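You operate a simulated robot arm through the tools that you are given. There is no shell and no other tool.

Carry out the task below with a simulated robot arm. There is one attempt and no reset: what you move stays moved.

## Task
Set the store to the temperature on the panel card and save it.
Fine: open the key cover, step the set screen with the up or down key, press save once, shut the cover.

It is judged by the outcome, as a careful person would: the job done as asked, and still so three seconds after it is handed in. It fails if anything else is knocked over, pushed out of place, dropped, spilled or broken. Lids that push on must go on centred and level and be pressed home; caps that screw on are set level and turned clockwise until they are tight.

## Robot
A 6-joint arm with a two-finger gripper, fixed in place. Base frame: the origin is on the floor under the middle of its stand, x ahead of it, y to its left, z up. Units: mm, degrees, N and s.
With the tool pointing down near the work surface it reaches from about 200 to 820 mm from the base axis. Its first joint turns from -166.0 to 166.0 degrees. Payload 2.45 kg.
The TCP is the grasp point between the finger pads, 20 mm short of the fingertips. In the tool frame z runs along the fingers and y along their closing line. The gripper opens to 140 mm; its body begins 168 mm behind the TCP.
Orientation is that of the tool frame in the base frame, as [roll, pitch, yaw] about the fixed x, y, z axes, in that order (R = Rz(yaw) Ry(pitch) Rx(roll)). With the fingers straight down and closing along the base's y, the tool's x points along the base's -x, its y along +y and its z along -z.

## Interface
- The arm moves only by the tool nudge_tool. Its argument "increments" is a list of rows, each a list of 3 entries, a list of its own where there are three numbers: the turn, a rotation vector about the base's x, y, z in units of 5 degrees (1.0 is 5 degrees), then the shift along the base's x, y, z in units of 50 mm (1.0 is 50 mm), then the finger opening in mm, from 0 to 140. In form: [[[ax, ay, az], [x, y, z], jaw], ...]. A call has 1 to 20 rows; each row shifts and turns the commanded pose from where the row before left it. A call with a number of a shift or a turn outside -1 to 1 is refused whole. A row lasts 0.2 s, in which the tool goes at most 50 mm and 8.6 degrees; a call with a longer step from one row to the next is refused whole, and so is a gripper value outside its range. Where a pose cannot be reached the arm comes as near as it can. A force on the tool above 40 N (or 10 N above the force at the start of the call, whichever is more), or a blocked arm, ends the call early, and 0.2 s more pass. Each finger travels about 45 mm/s and halts on what it meets, pressing with about 28 N; the grip force reading is that of the motor and also rises with nothing between the fingers. The clock runs only during rows and for 0.2 s after the last one: add rows that do not move to give the fingers time. It gives the time, the measured TCP pose, the force on the tool (base axes), the opening and the grip force at its end, in the units of the frame above (readings bear some noise), with the torque about the TCP (base axes, N m) and any sound that the robot's microphone picked up, and new pictures: "views" is both (left out), scene, wrist or none.
- Cameras (640 x 400 px; columns grow to the right, rows downward): "scene" is fixed at [49.8, 500.1, 1826.7]; the picture's right is [-0.21, -0.98, 0.00], its down [-0.55, 0.12, -0.82] and it looks along [0.81, -0.18, -0.57] (base axes); focal length 364 px, centre (320, 200). "wrist" rides on the gripper at [78, 11, -209] in the tool frame; the picture's right is [-0.14, 0.99, 0.00], its down [-0.92, -0.13, -0.37] and it looks along [-0.37, -0.05, 0.93] (tool axes); focal length 280 px, centre (320, 200). There is no depth. A picture from a camera that has moved, and an enlarged one, comes with that camera's place and axes in the base frame and with its lens.
- lift_body(by): moves the trunk up (or, below 0, down) by that many mm; the arm rides with it, the base frame stays. It gives what a move gives, with no picture.
- zoom(camera, box): a new picture of the part [left, top, right, bottom] of that camera's present view, enlarged. No time passes.
- finish_job(): hands the job in; it is judged then, once.

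Places have to be worked out from the pictures, the camera data and where the tool is seen. Open the gripper and draw the arm clear of the work before you hand the job in, unless the task says otherwise.

The tools are called after "Request:" as a command line: name --argument value ..., lists and objects as JSON in quotes. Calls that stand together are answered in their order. nudge_tool: Moves the arm, as the interface text tells. Its arguments: {"type":"object","properties":{"increments":{"type":"array","items":{"type":"array"}},"views":{"type":"string","enum":["both","scene","wrist","none"]}},"required":["increments"]} The other tools are called the same way: lift_body (by) moves the trunk up or down; zoom (camera, box) takes an enlarged picture of a part of a camera's view; finish_job () hands the job in.

At the start:

```text
time: 0.0
tcp_pos: [469.1, 141.2, 1548.8]
orientation: [179.9, 0.0, -179.9]
wrist_force: [0.3, 0.2, -0.3]
moment: [0.0, 0.01, 0.0]
width: 139.7
gripper_force: 0.0
trunk travel left (down, up): [-175.0, 55.0]
```

scene: 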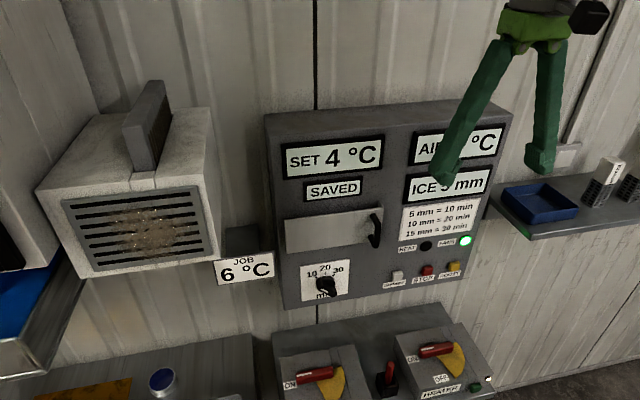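
wrist: 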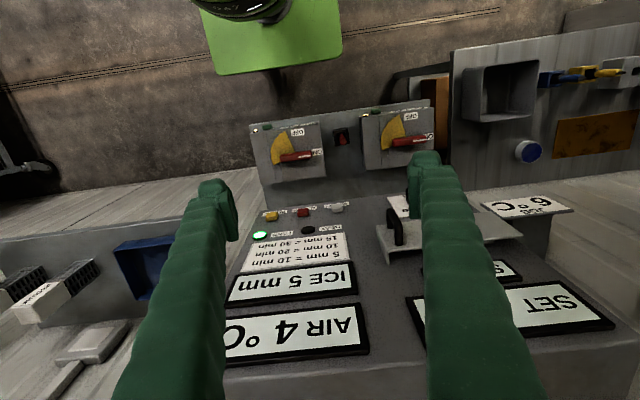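

The scene shows a panel with SET 4 °C, a card "JOB 6 °C", and a cover plate with a dark handle. I zoom in on the panel to read it better and locate the parts.

Request:
zoom --camera "scene" --box '[260, 160, 420, 260]'

Request:
zoom --camera "scene" --box '[200, 100, 520, 300]'

Request:
zoom --camera "wrist" --box '[360, 160, 600, 310]'

```text
4.00 times, centred on (340, 210) of scene
camera zoom: at [49.8, 500.1, 1826.7], right [-0.21, -0.98, 0.0], down [-0.55, 0.12, -0.82], along [0.81, -0.18, -0.57], focal length 1456 px, centre (240, 160)
```

zoom: 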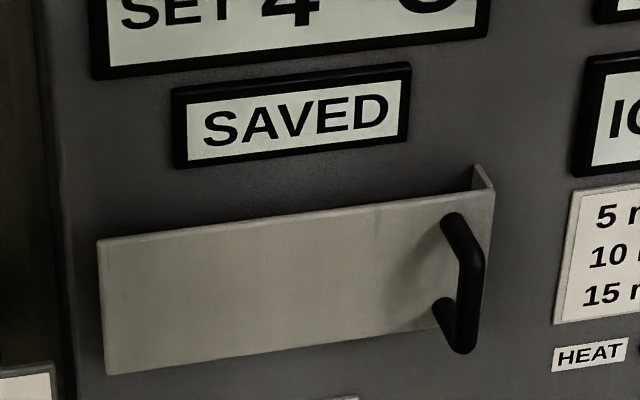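

```text
2.00 times, centred on (360, 200) of scene
camera zoom: at [49.8, 500.1, 1826.7], right [-0.21, -0.98, 0.0], down [-0.55, 0.12, -0.82], along [0.81, -0.18, -0.57], focal length 728 px, centre (240, 200)
```

zoom: 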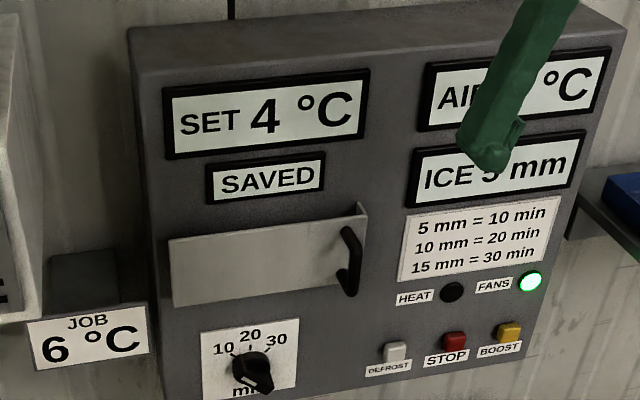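

```text
2.67 times, centred on (480, 235) of wrist
camera zoom: at [391.2, 150.3, 1756.8], right [0.14, 0.99, 0.0], down [0.92, -0.13, 0.37], along [0.37, -0.05, -0.93], focal length 748 px, centre (-107, 107)
```

zoom: 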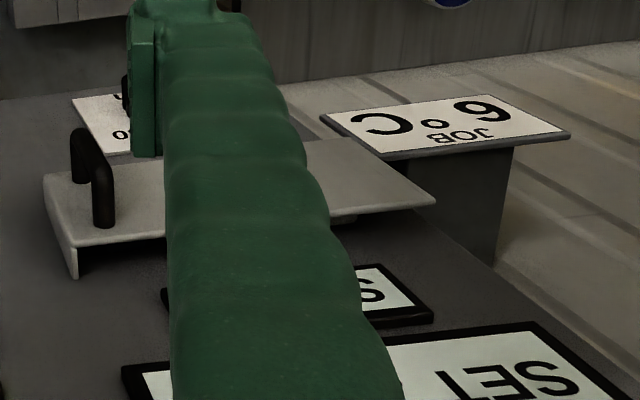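

The cover is a plate with a vertical D-handle near its right end, roughly at (612, 249, 1339), with a lip folding back to the panel. I'll turn the tool to point forward while backing off, so the wrist camera looks at the panel.

Request:
nudge_tool --increments '[[[0, -1, 0], [-0.1, 0.12, -0.1], 140], [[0, -1, 0], [-0.1, 0.12, -0.1], 140], [[0, -1, 0], [-0.1, 0.12, -0.1], 140], [[0, -1, 0], [-0.1, 0.12, -0.1], 140], [[0, -1, 0], [-0.1, 0.12, -0.1], 140], [[0, -1, 0], [-0.1, 0.12, -0.1], 140], [[0, -1, 0], [-0.1, 0.12, -0.1], 140], [[0, -1, 0], [-0.1, 0.12, -0.1], 140], [[0, -1, 0], [-0.1, 0.12, -0.1], 140]]'

```text
time: 2.0
tcp_pos: [425.2, 195.2, 1503.8]
orientation: [179.9, 45.1, 179.8]
wrist_force: [0.1, -0.3, 0.0]
moment: [-0.01, -0.04, 0.0]
width: 140.0
gripper_force: 0.1
trunk travel left (down, up): [-175.0, 55.0]
camera wrist: at [221.2, 204.4, 1595.1], right [0.1, 0.99, 0.1], down [0.39, -0.13, 0.91], along [0.92, -0.05, -0.4], focal length 280 px, centre (320, 200)
```

scene: 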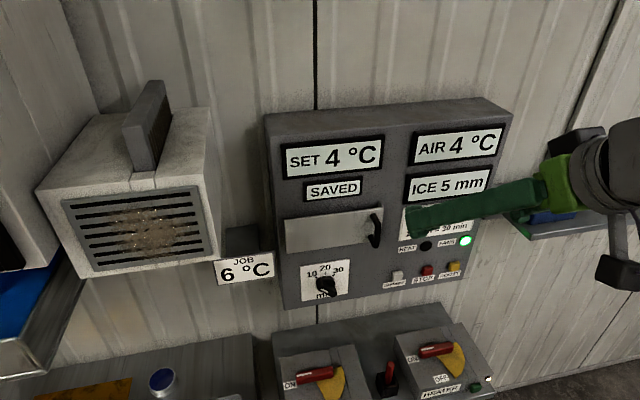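
wrist: 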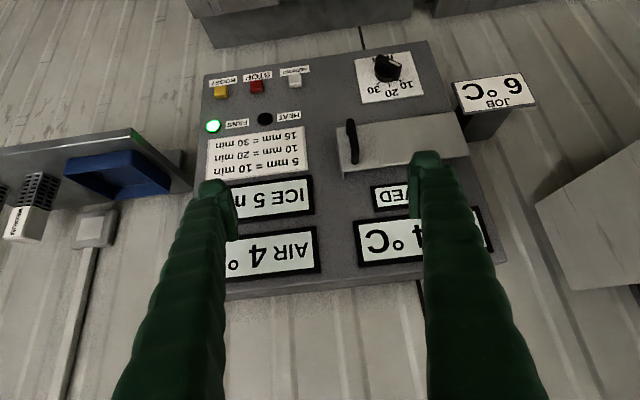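

The panel is now seen well by both cameras. I zoom both for careful triangulation of the cover, handle and panel plane.

Request:
zoom --camera "wrist" --box '[320, 80, 480, 180]'

Request:
zoom --camera "scene" --box '[270, 190, 398, 270]'

Request:
zoom --camera "wrist" --box '[160, 20, 560, 270]'

```text
4.00 times, centred on (400, 130) of wrist
camera zoom: at [221.2, 204.4, 1595.1], right [0.1, 0.99, 0.1], down [0.39, -0.13, 0.91], along [0.92, -0.05, -0.4], focal length 1122 px, centre (0, 480)
```

zoom: 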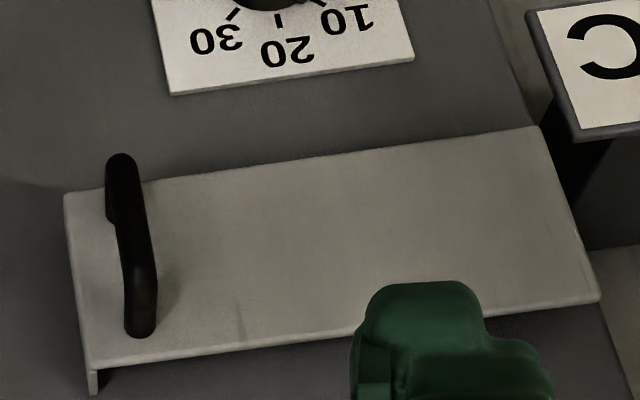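

```text
5.00 times, centred on (334, 230) of scene
camera zoom: at [49.8, 500.1, 1826.7], right [-0.21, -0.98, 0.0], down [-0.55, 0.12, -0.82], along [0.81, -0.18, -0.57], focal length 1819 px, centre (250, 50)
```

zoom: 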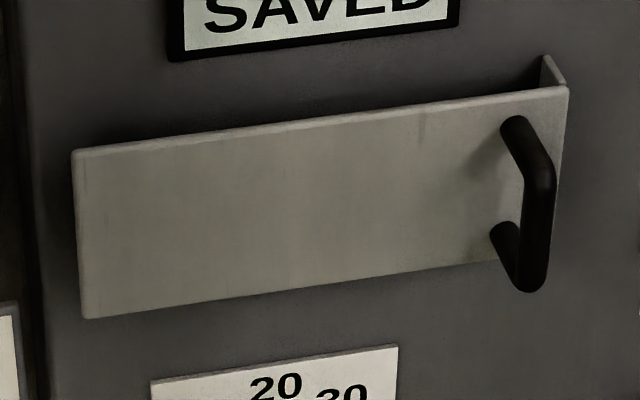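

```text
1.60 times, centred on (360, 145) of wrist
camera zoom: at [221.2, 204.4, 1595.1], right [0.1, 0.99, 0.1], down [0.39, -0.13, 0.91], along [0.92, -0.05, -0.4], focal length 449 px, centre (256, 288)
```

zoom: 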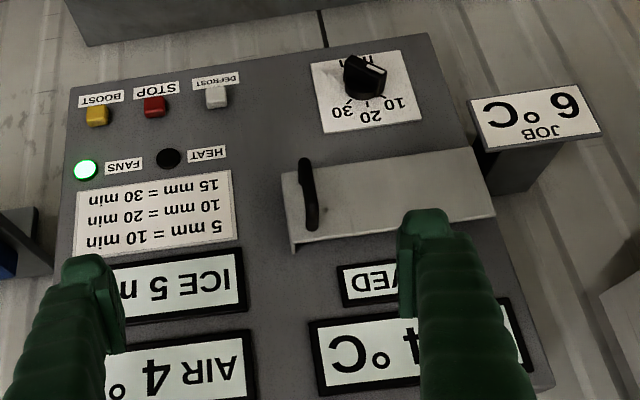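

Triangulation gives the cover plate at x≈651 spanning y 225–441 and z 1271–1362, the handle bar at about (620, 248, 1317), and the panel face at x≈679. I finish turning the tool to horizontal in front of the handle, keeping 100 mm away.

Request:
nudge_tool --increments '[[[0, -1, 0], [0.0, 0.118, -0.416], 140], [[0, -1, 0], [0.0, 0.118, -0.416], 140], [[0, -1, 0], [0.0, 0.118, -0.416], 140], [[0, -1, 0], [0.0, 0.118, -0.416], 140], [[0, -1, 0], [0.0, 0.118, -0.416], 140], [[0, -1, 0], [0.0, 0.118, -0.416], 140], [[0, -1, 0], [0.0, 0.118, -0.416], 140], [[0, -1, 0], [0.0, 0.118, -0.416], 140], [[0, -1, 0], [0.0, 0.118, -0.416], 140]]'

```text
time: 3.9
tcp_pos: [439.2, 297.5, 1447.1]
orientation: [98.3, 76.3, 98.3]
wrist_force: [0.8, -0.1, -0.8]
moment: [0.01, -0.04, -0.07]
width: 139.9
gripper_force: 0.1
out of reach, approached as far as the arm can: row 4, 5, 6, 7, 8
trunk travel left (down, up): [-175.0, 55.0]
stopped in row 9: the arm was blocked; the commanded pose is now the measured one
camera wrist: at [227.9, 323.8, 1380.7], right [0.01, 0.93, 0.37], down [-0.34, -0.34, 0.88], along [0.94, -0.13, 0.31], focal length 280 px, centre (320, 200)
```

scene: 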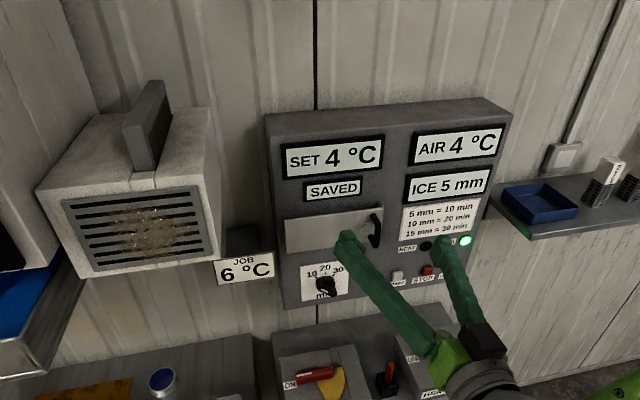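
wrist: 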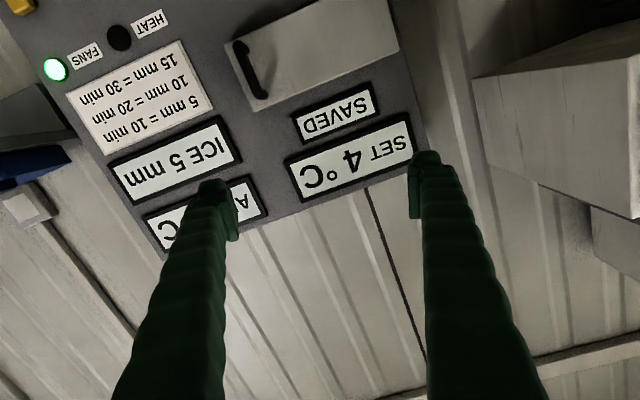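

The arm got blocked because the wrist was too close to the base; the tool now points forward but is rolled about 13°. I move it outward (+x) and a bit down, then undo the roll.

Request:
nudge_tool --increments '[[[0, 0, 0], [0.4, -0.1, 0], 140], [[0, 0, 0], [0.4, -0.1, 0], 140], [[0, 0, 0], [0.4, -0.1, -0.1], 140], [[-0.5, -0.1, 0], [0.2, -0.1, -0.2], 140], [[-0.5, -0.1, 0], [0, -0.1, -0.2], 140], [[-0.5, -0.1, 0], [0, -0.1, -0.2], 140], [[-0.5, 0, 0], [0, -0.1, -0.2], 140], [[-0.5, 0, 0], [0, -0.1, -0.2], 140], [[-0.2, 0, 0], [0, -0.1, -0.2], 140]]'

```text
time: 5.9
tcp_pos: [521.2, 277.5, 1385.9]
orientation: [-168.4, 89.4, -168.5]
wrist_force: [0.2, 0.3, 0.2]
moment: [-0.01, -0.03, -0.03]
width: 139.8
gripper_force: 0.0
out of reach, approached as far as the arm can: row 5, 6, 7, 8, 9
trunk travel left (down, up): [-175.0, 55.0]
camera wrist: at [310.6, 287.7, 1309.4], right [0.0, 0.99, 0.14], down [-0.36, -0.13, 0.92], along [0.93, -0.05, 0.36], focal length 280 px, centre (320, 200)
```

scene: 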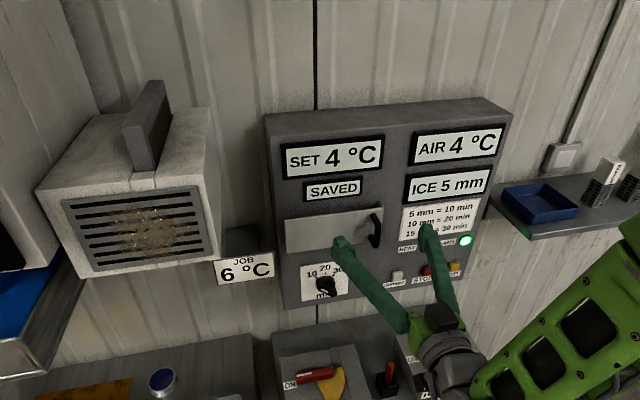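
wrist: 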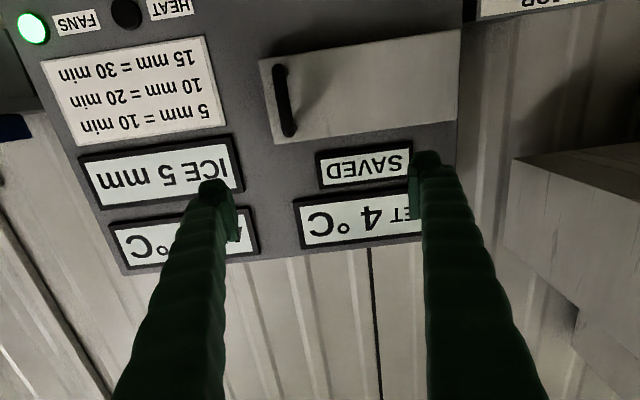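

The tool is now nearly horizontal at (521, 277, 1386). I move further outward and lower toward handle height and see whether the lateral offset resolves itself.

Request:
nudge_tool --increments '[[[0, 0, 0], [0.25, 0, -0.3], 140], [[0, 0, 0], [0.25, 0, -0.3], 140], [[0, 0, 0], [0.25, 0, -0.3], 140], [[0, 0, 0], [0, 0, -0.3], 140], [[0, 0, 0], [0, 0, 0], 140]]' --views "scene"

```text
time: 7.1
tcp_pos: [559.6, 281.5, 1333.6]
orientation: [-155.5, 89.2, -155.5]
wrist_force: [-0.7, 0.2, -0.6]
moment: [-0.02, 0.0, -0.02]
width: 139.9
gripper_force: 0.0
out of reach, approached as far as the arm can: row 4
trunk travel left (down, up): [-175.0, 55.0]
```

scene: 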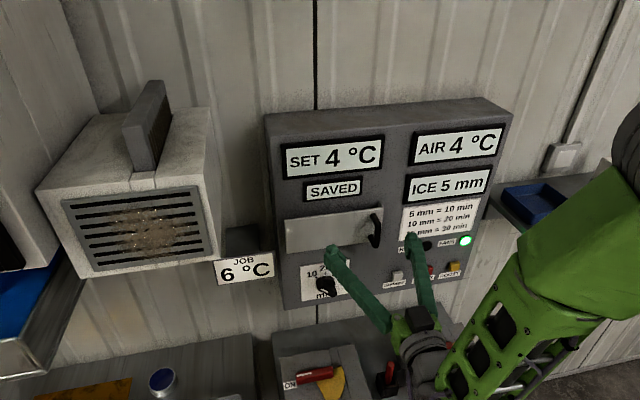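

The limit seems to be the arm being folded too tightly (down and inward moves are out of reach). Lowering the trunk should give more room, so I lower it 120 mm; the area beneath the tool is clear down to about z 950.

Request:
lift_body --by -120

```text
time: 8.6
tcp_pos: [558.0, 282.7, 1213.3]
orientation: [-156.3, 89.2, -156.3]
wrist_force: [0.6, -0.4, -0.1]
moment: [0.01, 0.01, -0.01]
width: 139.9
gripper_force: 0.1
trunk travel left (down, up): [-55.0, 175.0]
```

Now I raise the tool back to handle height and move it to y≈248.

Request:
nudge_tool --increments '[[[0, 0, 0], [0, -0.1, 0.4], 140], [[0, 0, 0], [0, -0.1, 0.4], 140], [[0, 0, 0], [0, -0.1, 0.4], 140], [[0, 0, 0], [0, -0.1, 0.4], 140], [[0, 0, 0], [0, -0.1, 0.4], 140], [[0, 0, 0], [0, -0.1, 0], 140], [[0, 0, 0], [0, 0, 0], 140]]'

```text
time: 10.2
tcp_pos: [559.5, 253.2, 1313.6]
orientation: [-156.6, 89.3, -156.5]
wrist_force: [0.1, 0.4, 0.6]
moment: [0.03, 0.0, -0.01]
width: 139.7
gripper_force: 0.0
trunk travel left (down, up): [-55.0, 175.0]
camera wrist: at [348.9, 261.6, 1237.5], right [0.0, 0.99, 0.13], down [-0.36, -0.12, 0.93], along [0.93, -0.05, 0.35], focal length 280 px, centre (320, 200)
```

scene: 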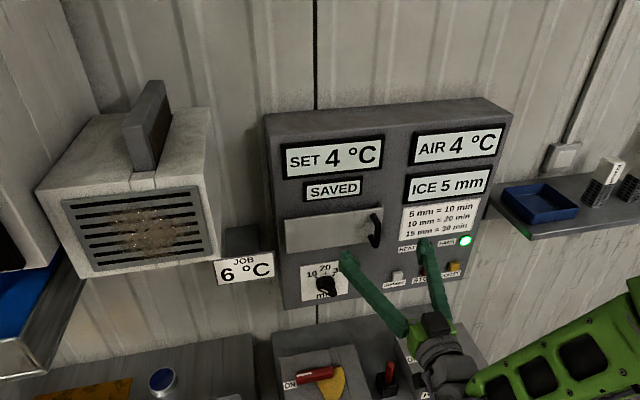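
wrist: 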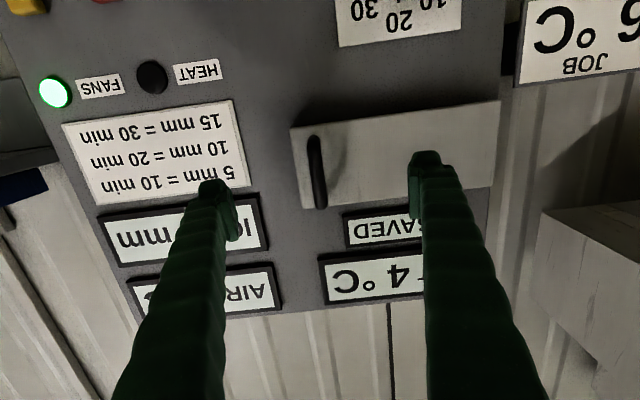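

The arm reaches now, and the handle is between the fingers. I check the cover's left edge for a hinge before gripping.

Request:
zoom --camera "wrist" --box '[280, 80, 520, 230]'

```text
2.67 times, centred on (400, 155) of wrist
camera zoom: at [348.9, 261.6, 1237.5], right [0.0, 0.99, 0.13], down [-0.36, -0.12, 0.93], along [0.93, -0.05, 0.35], focal length 748 px, centre (107, 320)
```

zoom: 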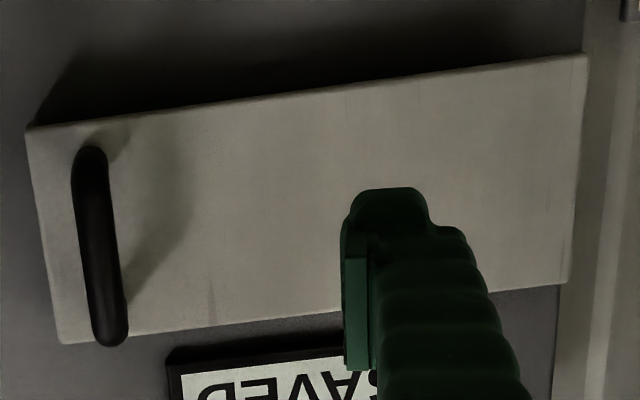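

No rails are visible, so it is likely hinged at the left. I narrow the jaw and advance so the pads straddle the bar (target TCP ≈ (614, 248, 1317)).

Request:
nudge_tool --increments '[[[0, 0, 0], [0, -0.05, 0.03], 80], [[0, 0, 0], [0, -0.05, 0.03], 80], [[0, 0, 0], [0, 0, 0], 80], [[0, 0, 0], [0, 0, 0], 80], [[0, 0, 0], [0.22, 0, 0], 80], [[0, 0, 0], [0.22, 0, 0], 80], [[0, 0, 0], [0.22, 0, 0], 80], [[0, 0, 0], [0.22, 0, 0], 80], [[0, 0, 0], [0.2, 0, 0], 80], [[0, 0, 0], [0, 0, 0], 80]]'

```text
time: 12.4
tcp_pos: [612.7, 246.2, 1317.4]
orientation: [-157.1, 89.3, -157.1]
wrist_force: [0.2, 0.1, 0.1]
moment: [0.02, 0.03, -0.03]
width: 80.3
gripper_force: 0.0
trunk travel left (down, up): [-55.0, 175.0]
camera wrist: at [403.2, 256.0, 1240.7], right [0.0, 0.99, 0.13], down [-0.36, -0.12, 0.93], along [0.93, -0.05, 0.35], focal length 280 px, centre (320, 200)
```

scene: 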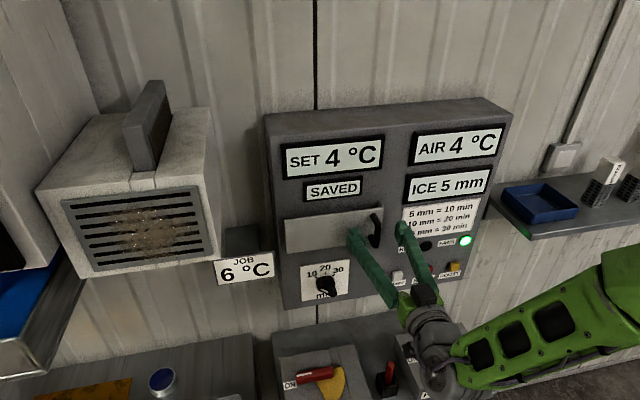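
wrist: 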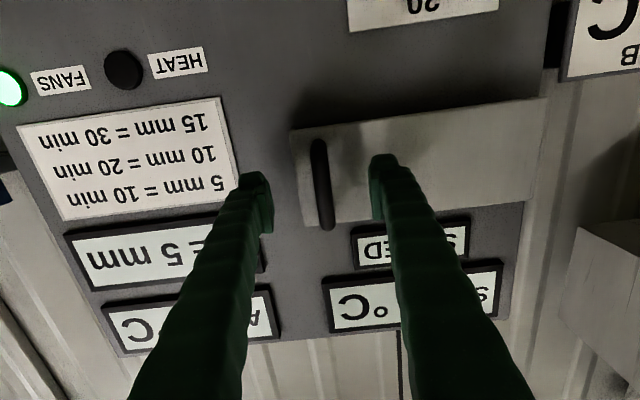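

The fingers straddle the bar. I close on it.

Request:
nudge_tool --increments '[[[0, 0, 0], [0, 0, 0], 40], [[0, 0, 0], [0, 0, 0], 20], [[0, 0, 0], [0, 0, 0], 4], [[0, 0, 0], [0, 0, 0], 4], [[0, 0, 0], [0, 0, 0], 4], [[0, 0, 0], [0, 0, 0], 4]]'

Request:
zoom --camera "scene" --box '[270, 190, 430, 290]'

```text
time: 13.8
tcp_pos: [613.4, 250.3, 1316.4]
orientation: [-152.8, 89.2, -152.5]
wrist_force: [2.1, 15.5, 1.0]
moment: [0.62, 0.15, 0.05]
width: 9.5
gripper_force: 37.5
trunk travel left (down, up): [-55.0, 175.0]
camera wrist: at [403.3, 258.4, 1240.6], right [0.0, 0.99, 0.13], down [-0.36, -0.12, 0.93], along [0.93, -0.05, 0.35], focal length 280 px, centre (320, 200)
```

scene: 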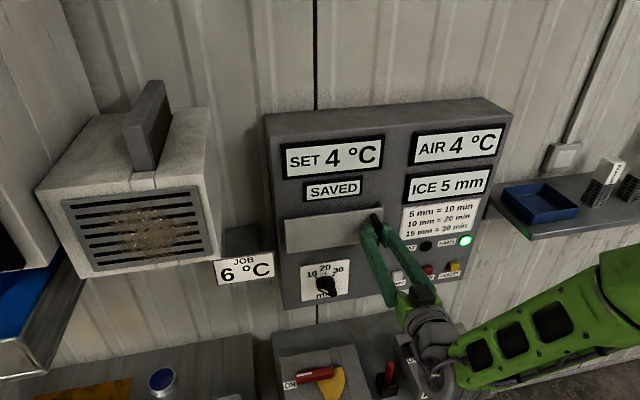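
wrist: 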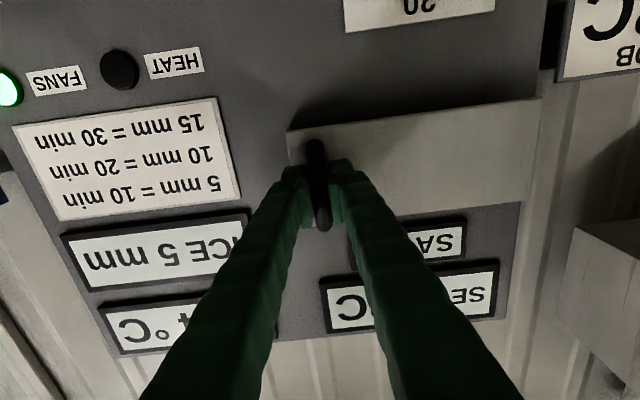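

```text
4.00 times, centred on (350, 240) of scene
camera zoom: at [49.8, 500.1, 1826.7], right [-0.21, -0.98, 0.0], down [-0.55, 0.12, -0.82], along [0.81, -0.18, -0.57], focal length 1456 px, centre (200, 40)
```

zoom: 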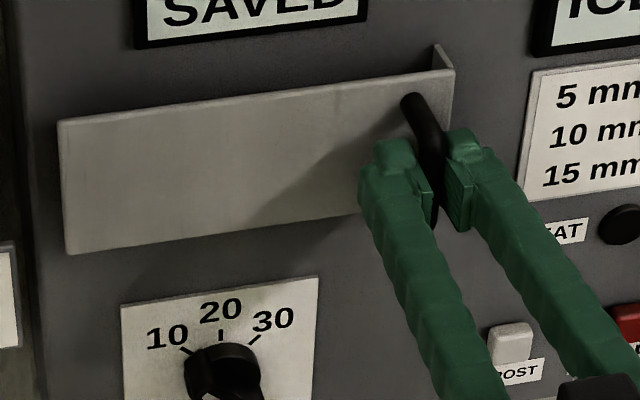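

The bar is gripped (9.5 mm) with a 15 N sideways bias, so I relax by shifting +y slightly and then pull a few millimetres toward -x to feel whether the cover swings.

Request:
nudge_tool --increments '[[[0, 0, 0], [0, 0.08, 0], 4], [[0, 0, 0], [-0.05, 0, 0], 4], [[0, 0, 0], [-0.1, 0, 0], 4], [[0, 0, 0], [-0.1, 0, 0], 4], [[0, 0, 0], [0, 0, 0], 4]]'

Request:
zoom --camera "scene" --box '[270, 190, 430, 290]'

```text
time: 15.0
tcp_pos: [599.6, 253.4, 1316.8]
orientation: [-152.2, 89.2, -152.2]
wrist_force: [3.7, 10.8, 4.3]
moment: [0.64, 0.0, 0.01]
width: 9.5
gripper_force: 36.4
trunk travel left (down, up): [-55.0, 175.0]
camera wrist: at [390.9, 261.7, 1240.4], right [0.0, 0.99, 0.13], down [-0.36, -0.12, 0.93], along [0.93, -0.05, 0.35], focal length 280 px, centre (320, 200)
```

scene: 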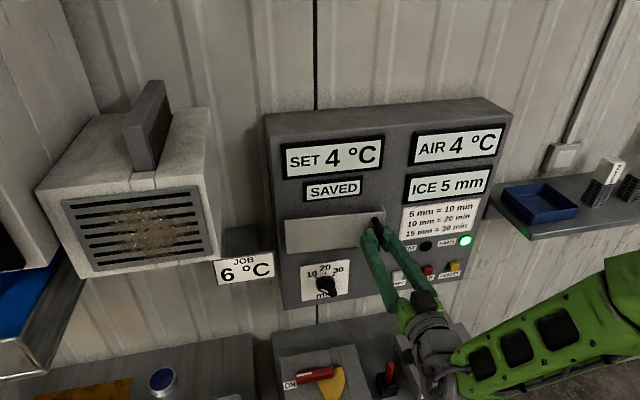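
wrist: 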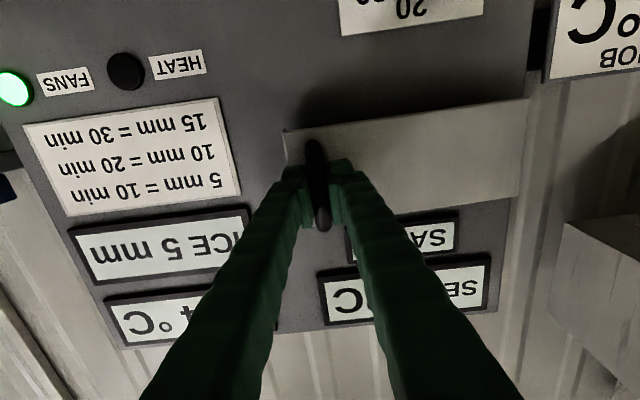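

```text
4.00 times, centred on (350, 240) of scene
camera zoom: at [49.8, 500.1, 1826.7], right [-0.21, -0.98, 0.0], down [-0.55, 0.12, -0.82], along [0.81, -0.18, -0.57], focal length 1456 px, centre (200, 40)
```

zoom: 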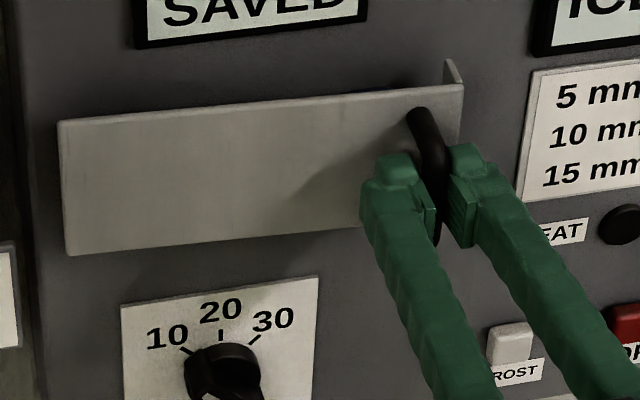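

The right end swung outward while the left edge stayed put: it is hinged at the left (y≈441). I continue pulling along the arc about that hinge.

Request:
nudge_tool --increments '[[[0, 0, 0], [-0.258, 0.136, 0], 4], [[0, 0, 0], [-0.254, 0.096, 0], 4], [[0, 0, 0], [-0.248, 0.11, 0], 4], [[0, 0, 0], [-0.238, 0.13, 0], 4], [[0, 0, 0], [0, 0, 0], 4]]'

```text
time: 16.2
tcp_pos: [550.7, 273.2, 1317.5]
orientation: [-157.2, 89.2, -157.3]
wrist_force: [-2.4, -3.7, 0.1]
moment: [0.79, -0.09, -0.04]
width: 9.3
gripper_force: 36.8
trunk travel left (down, up): [-55.0, 175.0]
camera wrist: at [340.4, 283.5, 1240.7], right [0.0, 0.99, 0.13], down [-0.36, -0.12, 0.93], along [0.93, -0.05, 0.35], focal length 280 px, centre (320, 200)
```

scene: 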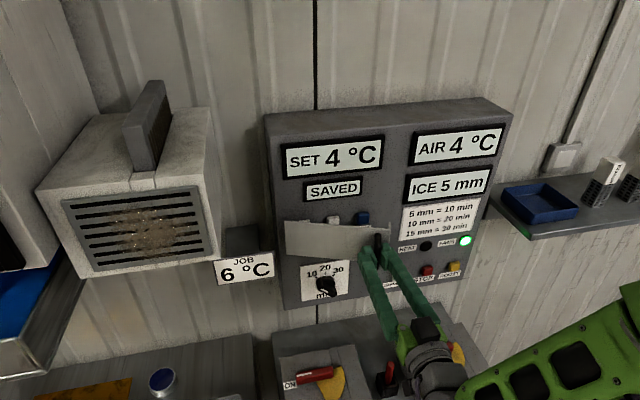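
wrist: 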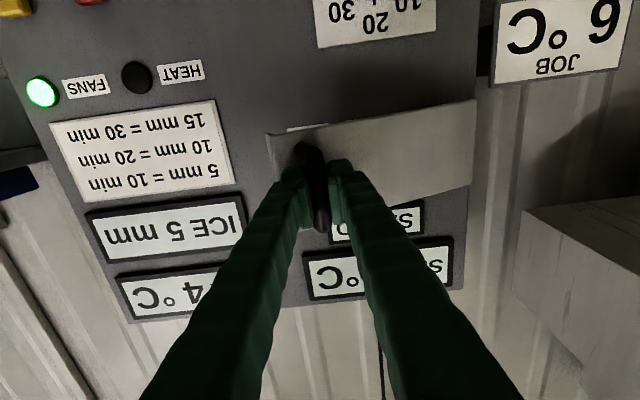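

The cover opens freely along this arc and keys are becoming visible behind it. I continue to about 40–50°.

Request:
nudge_tool --increments '[[[0, 0, 0], [-0.23, 0.144, 0], 4], [[0, 0, 0], [-0.218, 0.162, 0], 4], [[0, 0, 0], [-0.206, 0.176, 0], 4], [[0, 0, 0], [-0.194, 0.19, 0], 4], [[0, 0, 0], [-0.18, 0.202, 0], 4], [[0, 0, 0], [-0.16, 0.21, 0], 4], [[0, 0, 0], [0, 0, 0], 4]]'

```text
time: 17.8
tcp_pos: [491.7, 329.4, 1316.5]
orientation: [-156.2, 89.2, -156.0]
wrist_force: [3.1, 2.8, -2.9]
moment: [1.05, 0.0, -0.01]
width: 9.2
gripper_force: 36.5
trunk travel left (down, up): [-55.0, 175.0]
camera wrist: at [281.2, 338.9, 1240.8], right [0.0, 0.99, 0.13], down [-0.36, -0.12, 0.93], along [0.93, -0.05, 0.35], focal length 280 px, centre (320, 200)
```

scene: 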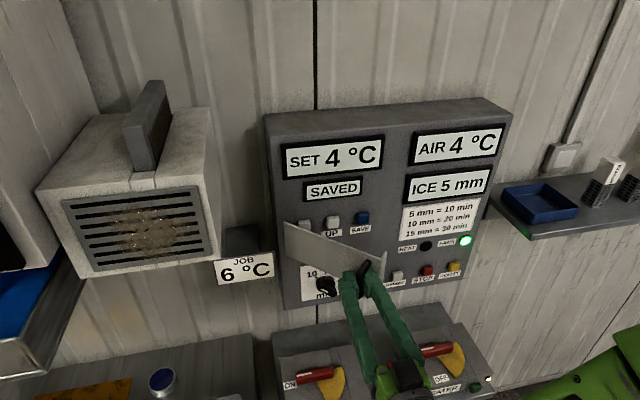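
wrist: 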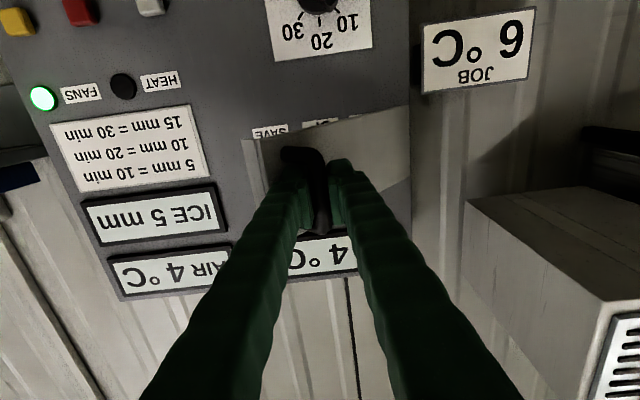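

The cover is at about 44° and the right finger is close to touching the plate, so I stop pulling here. I open the jaw modestly and back straight out along -x.

Request:
nudge_tool --increments '[[[0, 0, 0], [0, 0, 0], 18], [[0, 0, 0], [0, 0, 0], 28], [[0, 0, 0], [-0.15, 0, 0], 28], [[0, 0, 0], [-0.25, 0, 0], 28], [[0, 0, 0], [-0.25, 0, 0], 28], [[0, 0, 0], [-0.2, 0, 0], 28], [[0, 0, 0], [0, 0, 0], 28]]'

```text
time: 19.4
tcp_pos: [449.8, 330.3, 1317.7]
orientation: [-156.0, 89.3, -155.9]
wrist_force: [-1.5, 0.6, -0.1]
moment: [0.0, 0.0, 0.01]
width: 28.1
gripper_force: 0.0
trunk travel left (down, up): [-55.0, 175.0]
camera wrist: at [238.9, 338.5, 1240.8], right [0.0, 0.99, 0.13], down [-0.36, -0.12, 0.93], along [0.93, -0.05, 0.35], focal length 280 px, centre (320, 200)
```

scene: 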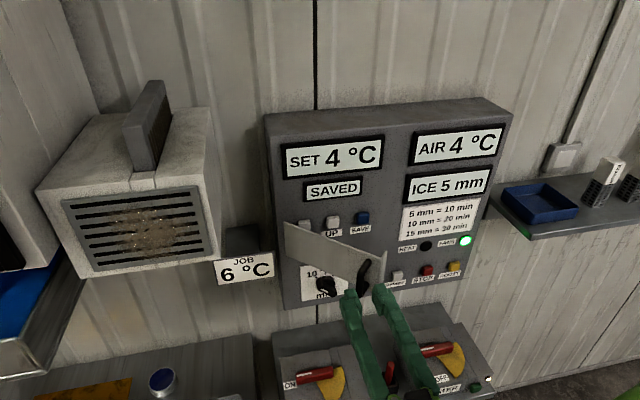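
wrist: 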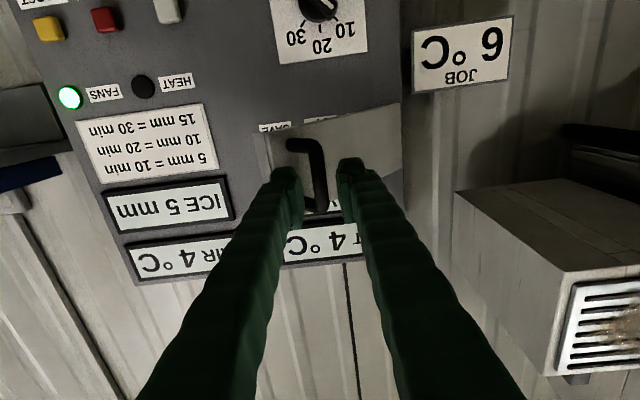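

The cover stays where it was left. I close the fingers and move right, around the free edge (about x 505, y 286), to get behind it.

Request:
nudge_tool --increments '[[[0, 0, 0], [0, -0.35, 0], 0], [[0, 0, 0], [0, -0.35, 0], 0], [[0, 0, 0], [0, -0.35, 0], 0], [[0, 0, 0], [0, -0.35, 0], 0], [[0, 0, 0], [0, -0.35, 0], 0], [[0, 0, 0], [0, -0.35, 0], 0], [[0, 0, 0], [0, 0, 0], 0]]'

```text
time: 21.0
tcp_pos: [462.3, 286.5, 1319.8]
orientation: [-120.0, 87.6, -120.2]
wrist_force: [0.7, 0.2, 0.2]
moment: [0.02, 0.03, 0.02]
width: 0.1
gripper_force: 28.3
out of reach, approached as far as the arm can: row 3, 4, 5, 6
trunk travel left (down, up): [-55.0, 175.0]
camera wrist: at [251.2, 293.7, 1245.3], right [0.01, 0.99, 0.1], down [-0.35, -0.09, 0.93], along [0.94, -0.04, 0.35], focal length 280 px, centre (320, 200)
```

scene: 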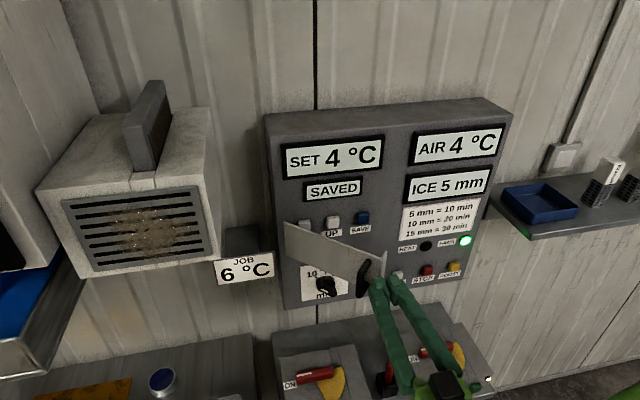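
wrist: 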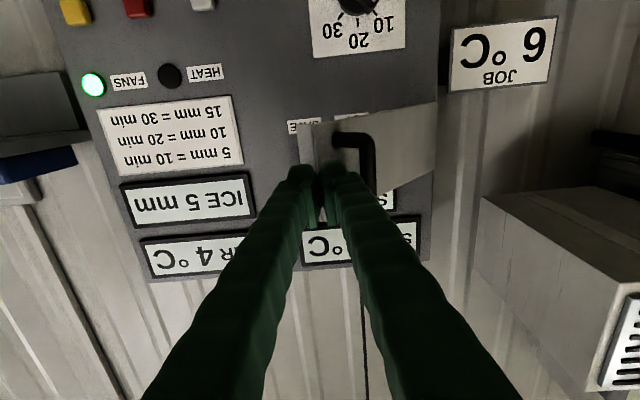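

The arm hits its inner reach limit here. Lowering the trunk further helped before, so I lower it 50 mm more, then go up and over the cover's free corner.

Request:
lift_body --by -50

```text
time: 21.9
tcp_pos: [462.0, 286.5, 1271.4]
orientation: [-121.8, 87.8, -122.1]
wrist_force: [0.1, 0.3, -0.2]
moment: [-0.02, 0.04, 0.01]
width: 0.3
gripper_force: 28.6
trunk travel left (down, up): [-5.0, 225.0]
```

Request:
nudge_tool --increments '[[[0, -0.2, 0], [-0.05, 0, 0.3], 0], [[0, -0.2, 0], [-0.05, 0, 0.3], 0], [[0, 0, 0], [0, -0.2, 0.3], 0], [[0, 0, 0], [0, -0.3, 0], 0], [[0, 0, 0], [0, -0.3, 0], 0], [[0, 0, 0], [0, -0.3, 0], 0], [[0, 0, 0], [0, 0, 0], 0]]'

```text
time: 22.9
tcp_pos: [462.0, 285.5, 1273.8]
orientation: [-96.1, 81.3, -96.5]
wrist_force: [-0.5, -0.7, 0.5]
moment: [-0.01, 0.01, -0.04]
width: 0.0
gripper_force: 27.8
out of reach, approached as far as the arm can: row 4
trunk travel left (down, up): [-5.0, 225.0]
stopped in row 4: the arm was blocked; the commanded pose is now the measured one
camera wrist: at [251.9, 284.4, 1197.9], right [0.01, 1.0, -0.01], down [-0.35, 0.02, 0.94], along [0.94, 0.0, 0.35], focal length 280 px, centre (320, 200)
```

scene: 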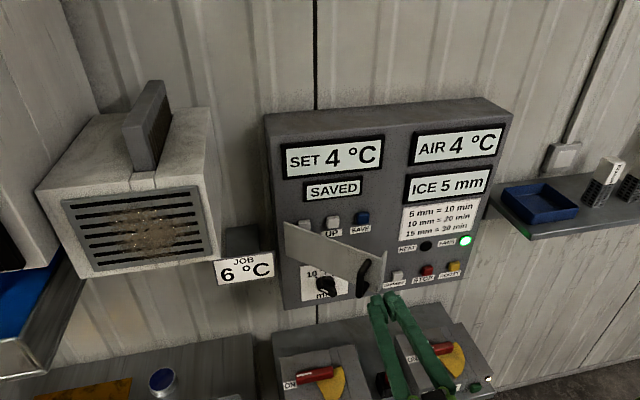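
wrist: 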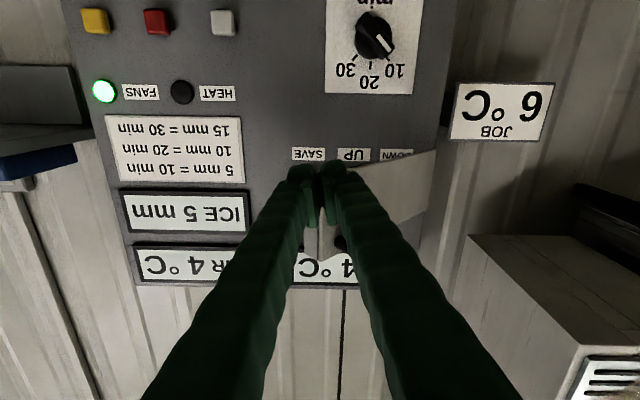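

The arm stalled with almost no motion, without tool contact forces. I try a pure upward move to see what is possible.

Request:
nudge_tool --increments '[[[0, 0, 0], [0, 0, 0.2], 0], [[0, 0, 0], [0, 0, 0.2], 0], [[0, 0, 0], [0, 0, 0.2], 0], [[0, 0, 0], [0, 0, 0], 0]]' --views "none"

```text
time: 24.1
tcp_pos: [463.6, 292.6, 1273.1]
orientation: [-98.6, 76.5, -99.2]
wrist_force: [-0.2, -0.2, -0.8]
moment: [-0.03, -0.03, 0.01]
width: 0.0
gripper_force: 28.2
trunk travel left (down, up): [-5.0, 225.0]
stopped in row 4: the arm was blocked; the commanded pose is now the measured one
```

Upward motion is blocked in this folded posture. Tilting the tool back to a 45° nose-down pose (which was comfortable earlier and gives a good camera view) should free the arm, so I rotate that way while removing the roll error.

Request:
nudge_tool --increments '[[[0.4, 1, 0], [0, 0, 0], 0], [[0.4, 1, 0], [0, 0, 0], 0], [[0.4, 1, 0], [0, 0, 0.1], 0], [[0.4, 1, 0], [0, 0, 0.1], 0], [[0, 0, 0], [0, 0, 0], 0]]'

```text
time: 24.8
tcp_pos: [464.3, 300.3, 1206.0]
orientation: [-132.9, 65.2, -132.7]
wrist_force: [0.0, -0.1, 0.2]
moment: [-0.03, -0.01, 0.01]
width: 0.0
gripper_force: 27.9
trunk travel left (down, up): [-5.0, 225.0]
stopped in row 3: the arm was blocked; the commanded pose is now the measured one
camera wrist: at [241.7, 294.0, 1190.4], right [-0.01, 0.98, -0.18], down [-0.08, 0.18, 0.98], along [1.0, 0.03, 0.08], focal length 280 px, centre (320, 200)
```

scene: 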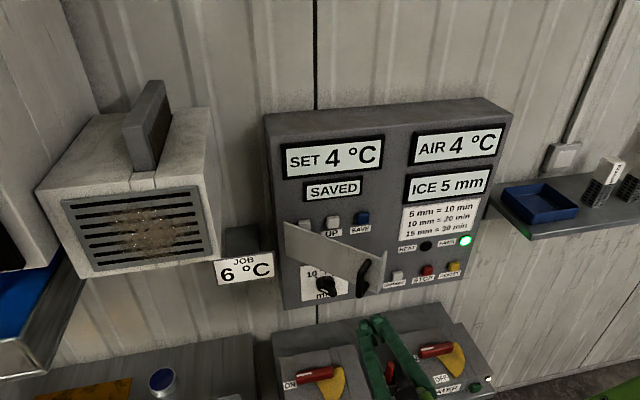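
wrist: 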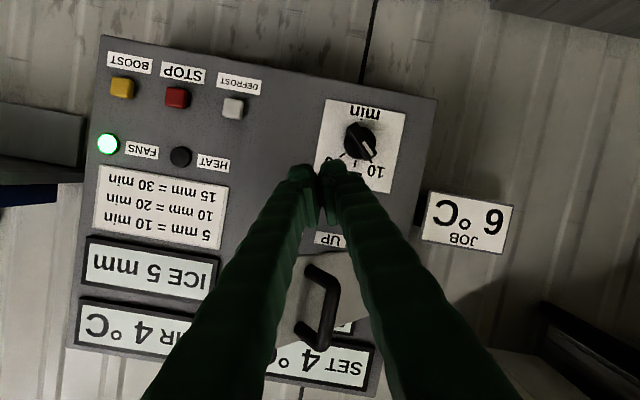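

The wrist itself stayed put and only the tool tilted, so the arm seems to be near a wrist-limit posture. The fingertips are now below the cover, so I test a small outward move (+x), which should unload the arm.

Request:
nudge_tool --increments '[[[0, 0, 0], [0.2, 0, 0], 0], [[0, 0, 0], [0.2, 0, 0], 0], [[0, 0, 0], [0, 0, 0], 0]]' --views "none"

```text
time: 25.6
tcp_pos: [483.6, 299.9, 1204.6]
orientation: [-133.0, 65.2, -132.4]
wrist_force: [-0.7, 0.6, 0.0]
moment: [0.02, -0.01, 0.0]
width: 0.0
gripper_force: 27.7
trunk travel left (down, up): [-5.0, 225.0]
```

That tracked correctly. Now I fix the roll a little and test small steps.

Request:
nudge_tool --increments '[[[0.5, 0.3, 0], [0.1, -0.1, 0], 0], [[0.5, 0.3, 0], [0.1, -0.1, 0], 0], [[0.5, 0.3, 0], [0.1, -0.1, 0], 0], [[0, 0, 0], [0, 0, 0], 0]]' --views "none"

```text
time: 26.6
tcp_pos: [499.3, 287.4, 1206.4]
orientation: [-154.3, 66.3, -152.2]
wrist_force: [0.0, 1.2, -0.6]
moment: [-0.12, -0.05, -0.09]
width: 0.0
gripper_force: 28.5
trunk travel left (down, up): [-5.0, 225.0]
```

Tracking is good again. I continue fixing the roll and slide right (−y) beneath the cover's lower edge (z 1271) to get behind the free edge.

Request:
nudge_tool --increments '[[[0.5, 0, -0.19], [0.15, -0.25, 0], 0], [[0.5, 0, -0.19], [0.15, -0.25, 0], 0], [[0.5, 0, -0.19], [0.15, -0.25, 0], 0], [[0.5, 0, -0.19], [0.15, -0.25, 0], 0], [[0, 0, 0], [0.1, -0.25, 0], 0], [[0, 0, 0], [0.1, -0.2, 0], 0], [[0, 0, 0], [0, 0, 0], 0]]'

```text
time: 28.2
tcp_pos: [542.3, 218.0, 1207.7]
orientation: [-179.4, 68.6, -179.2]
wrist_force: [0.1, 0.2, 0.8]
moment: [-0.02, -0.01, 0.0]
width: 0.3
gripper_force: 28.3
out of reach, approached as far as the arm can: row 6
trunk travel left (down, up): [-5.0, 225.0]
camera wrist: at [319.4, 227.1, 1211.1], right [0.04, 0.99, 0.12], down [-0.01, -0.12, 0.99], along [1.0, -0.05, 0.0], focal length 280 px, centre (320, 200)
```

scene: 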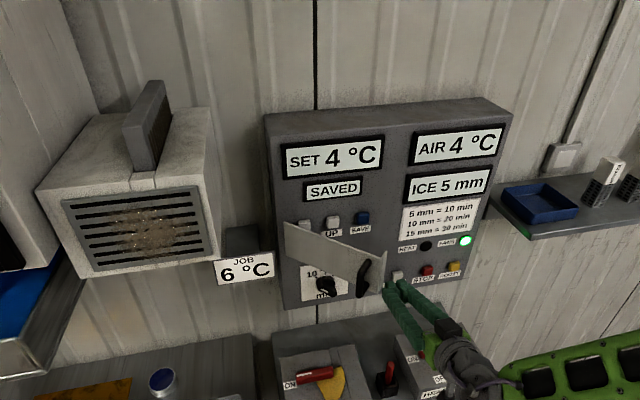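
wrist: 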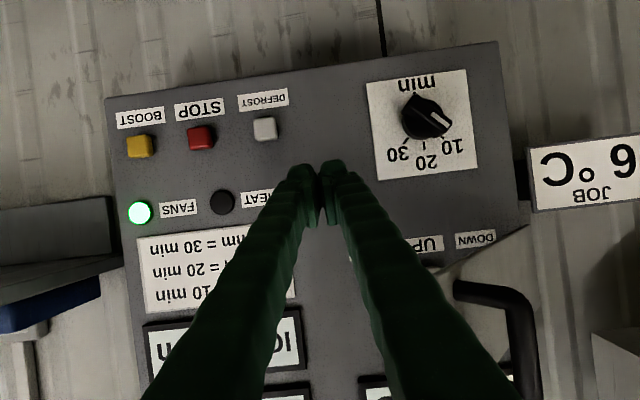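

I'm now right of and below the free edge with the tool 21° nose-down. I raise to cover mid-height, behind the free edge.

Request:
nudge_tool --increments '[[[0, 0, 0], [0.05, -0.05, 0.4], 0], [[0, 0, 0], [0.05, -0.05, 0.4], 0], [[0, 0, 0], [0.05, 0, 0.4], 0], [[0, 0, 0], [0.05, 0, 0.4], 0], [[0, 0, 0], [0, 0, 0.4], 0], [[0, 0, 0], [0, 0, 0.2], 0], [[0, 0, 0], [0, 0, 0], 0]]'

```text
time: 29.8
tcp_pos: [552.8, 213.2, 1319.0]
orientation: [-179.5, 68.7, -179.1]
wrist_force: [0.3, 0.9, -0.2]
moment: [0.0, -0.02, 0.0]
width: 0.1
gripper_force: 28.0
trunk travel left (down, up): [-5.0, 225.0]
camera wrist: at [329.6, 221.7, 1320.8], right [0.04, 0.99, 0.13], down [-0.01, -0.12, 0.99], along [1.0, -0.04, 0.0], focal length 280 px, centre (320, 200)
```

scene: 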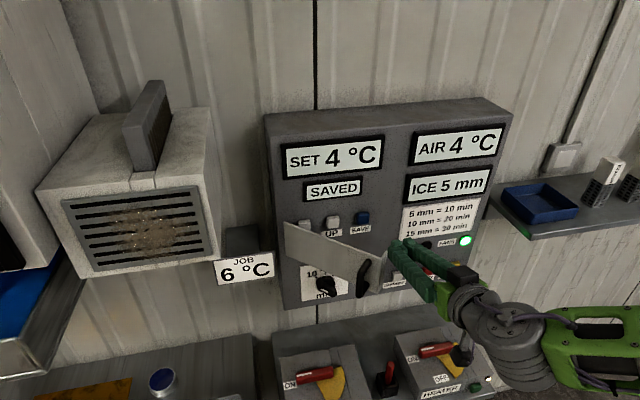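
wrist: 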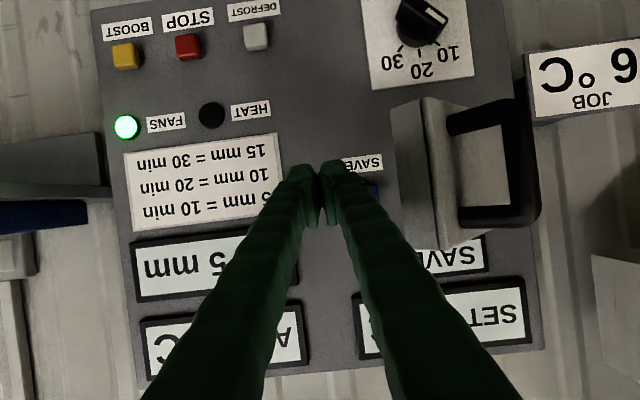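

The closed fingers are now just right of the cover's lip, in front of the panel. I push left (+y) to swing the cover further open.

Request:
nudge_tool --increments '[[[0, 0, 0], [0, 0.3, 0], 0], [[0, 0, 0], [0, 0.3, 0], 0], [[0, 0, 0], [0, 0.3, 0], 0], [[0, 0, 0], [0, 0.3, 0], 0], [[0, 0, 0], [0, 0.3, 0], 0], [[0, 0, 0], [0, 0.3, 0], 0], [[0, 0, 0], [0, 0.3, 0], 0], [[0, 0, 0], [0, 0, 0], 0]]'

```text
time: 31.6
tcp_pos: [551.0, 317.3, 1317.2]
orientation: [-179.5, 68.7, -179.1]
wrist_force: [-0.8, 0.6, 1.0]
moment: [0.02, -0.05, 0.03]
width: 0.0
gripper_force: 28.4
trunk travel left (down, up): [-5.0, 225.0]
camera wrist: at [328.9, 326.8, 1320.0], right [0.04, 0.99, 0.12], down [-0.01, -0.12, 0.99], along [1.0, -0.04, 0.0], focal length 280 px, centre (320, 200)
```

scene: 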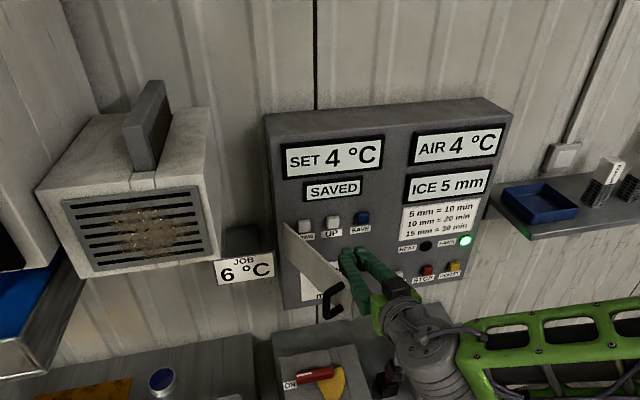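
wrist: 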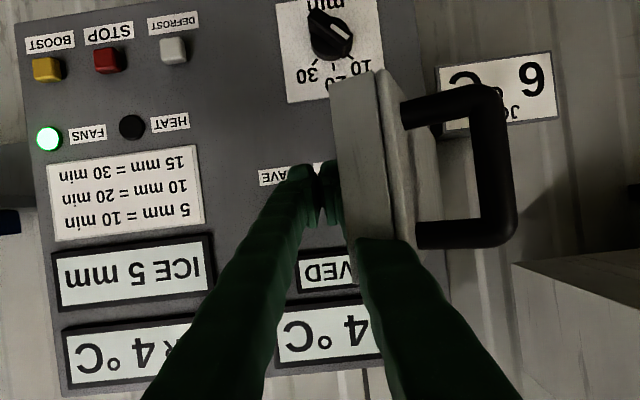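

It opens with little force. I keep pushing toward and past 90°.

Request:
nudge_tool --increments '[[[0, 0, 0], [0, 0.3, 0], 0], [[0, 0, 0], [0, 0.3, 0], 0], [[0, 0, 0], [0, 0.3, 0], 0], [[0, 0, 0], [0, 0.3, 0], 0], [[0, 0, 0], [0, 0.3, 0], 0], [[0, 0, 0], [0, 0.3, 0], 0], [[0, 0, 0], [0, 0, 0], 0]]'

```text
time: 33.2
tcp_pos: [551.4, 407.9, 1317.3]
orientation: [-179.0, 68.6, -178.5]
wrist_force: [0.3, -1.0, 0.7]
moment: [0.05, 0.05, 0.14]
width: 0.2
gripper_force: 27.9
trunk travel left (down, up): [-5.0, 225.0]
camera wrist: at [328.6, 416.0, 1319.1], right [0.04, 0.99, 0.12], down [-0.01, -0.12, 0.99], along [1.0, -0.04, 0.0], focal length 280 px, centre (320, 200)
```

scene: 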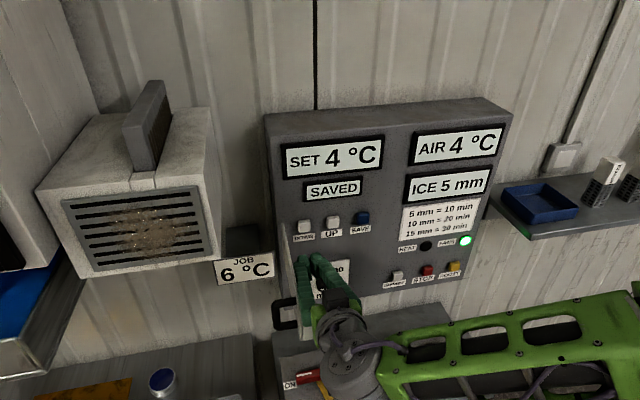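
wrist: 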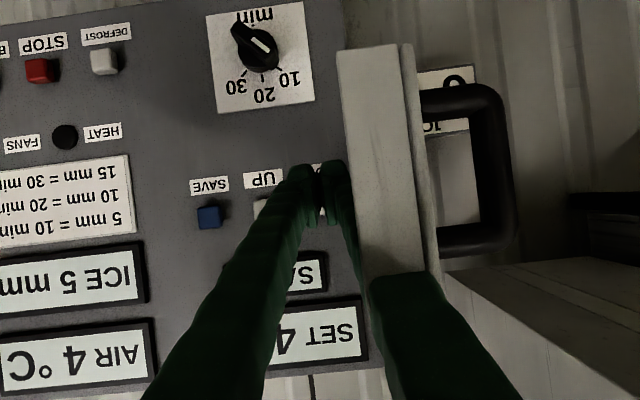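

The cover is near 90° and the DOWN/UP/SAVE keys are exposed. I push a bit further for clearance, watching forces for the hinge stop.

Request:
nudge_tool --increments '[[[0, 0, 0], [0, 0.25, 0], 0], [[0, 0, 0], [0, 0.25, 0], 0], [[0, 0, 0], [0, 0.25, 0], 0], [[0, 0, 0], [0, 0.25, 0], 0], [[0, 0, 0], [0, 0, 0], 0]]'

```text
time: 34.4
tcp_pos: [553.6, 458.2, 1317.7]
orientation: [-179.4, 68.7, -179.1]
wrist_force: [-0.4, -0.1, 0.1]
moment: [-0.01, -0.01, 0.0]
width: 0.0
gripper_force: 27.9
trunk travel left (down, up): [-5.0, 225.0]
camera wrist: at [329.8, 466.5, 1320.6], right [0.04, 0.99, 0.12], down [-0.01, -0.12, 0.99], along [1.0, -0.04, 0.0], focal length 280 px, centre (320, 200)
```

scene: 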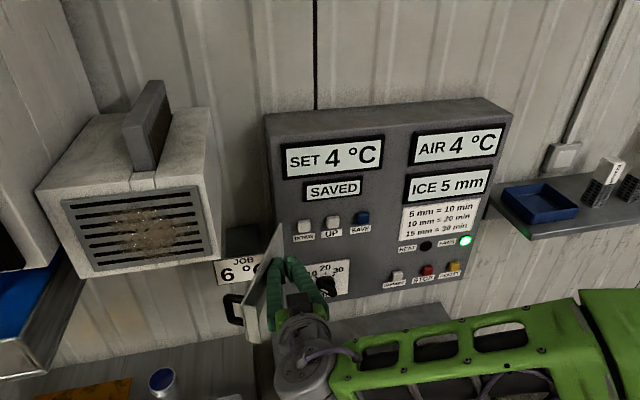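
wrist: 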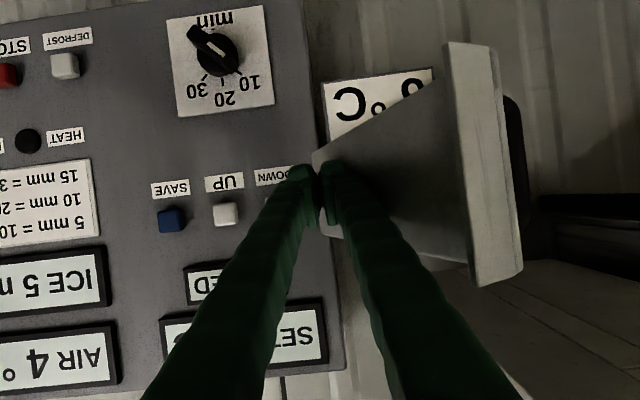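

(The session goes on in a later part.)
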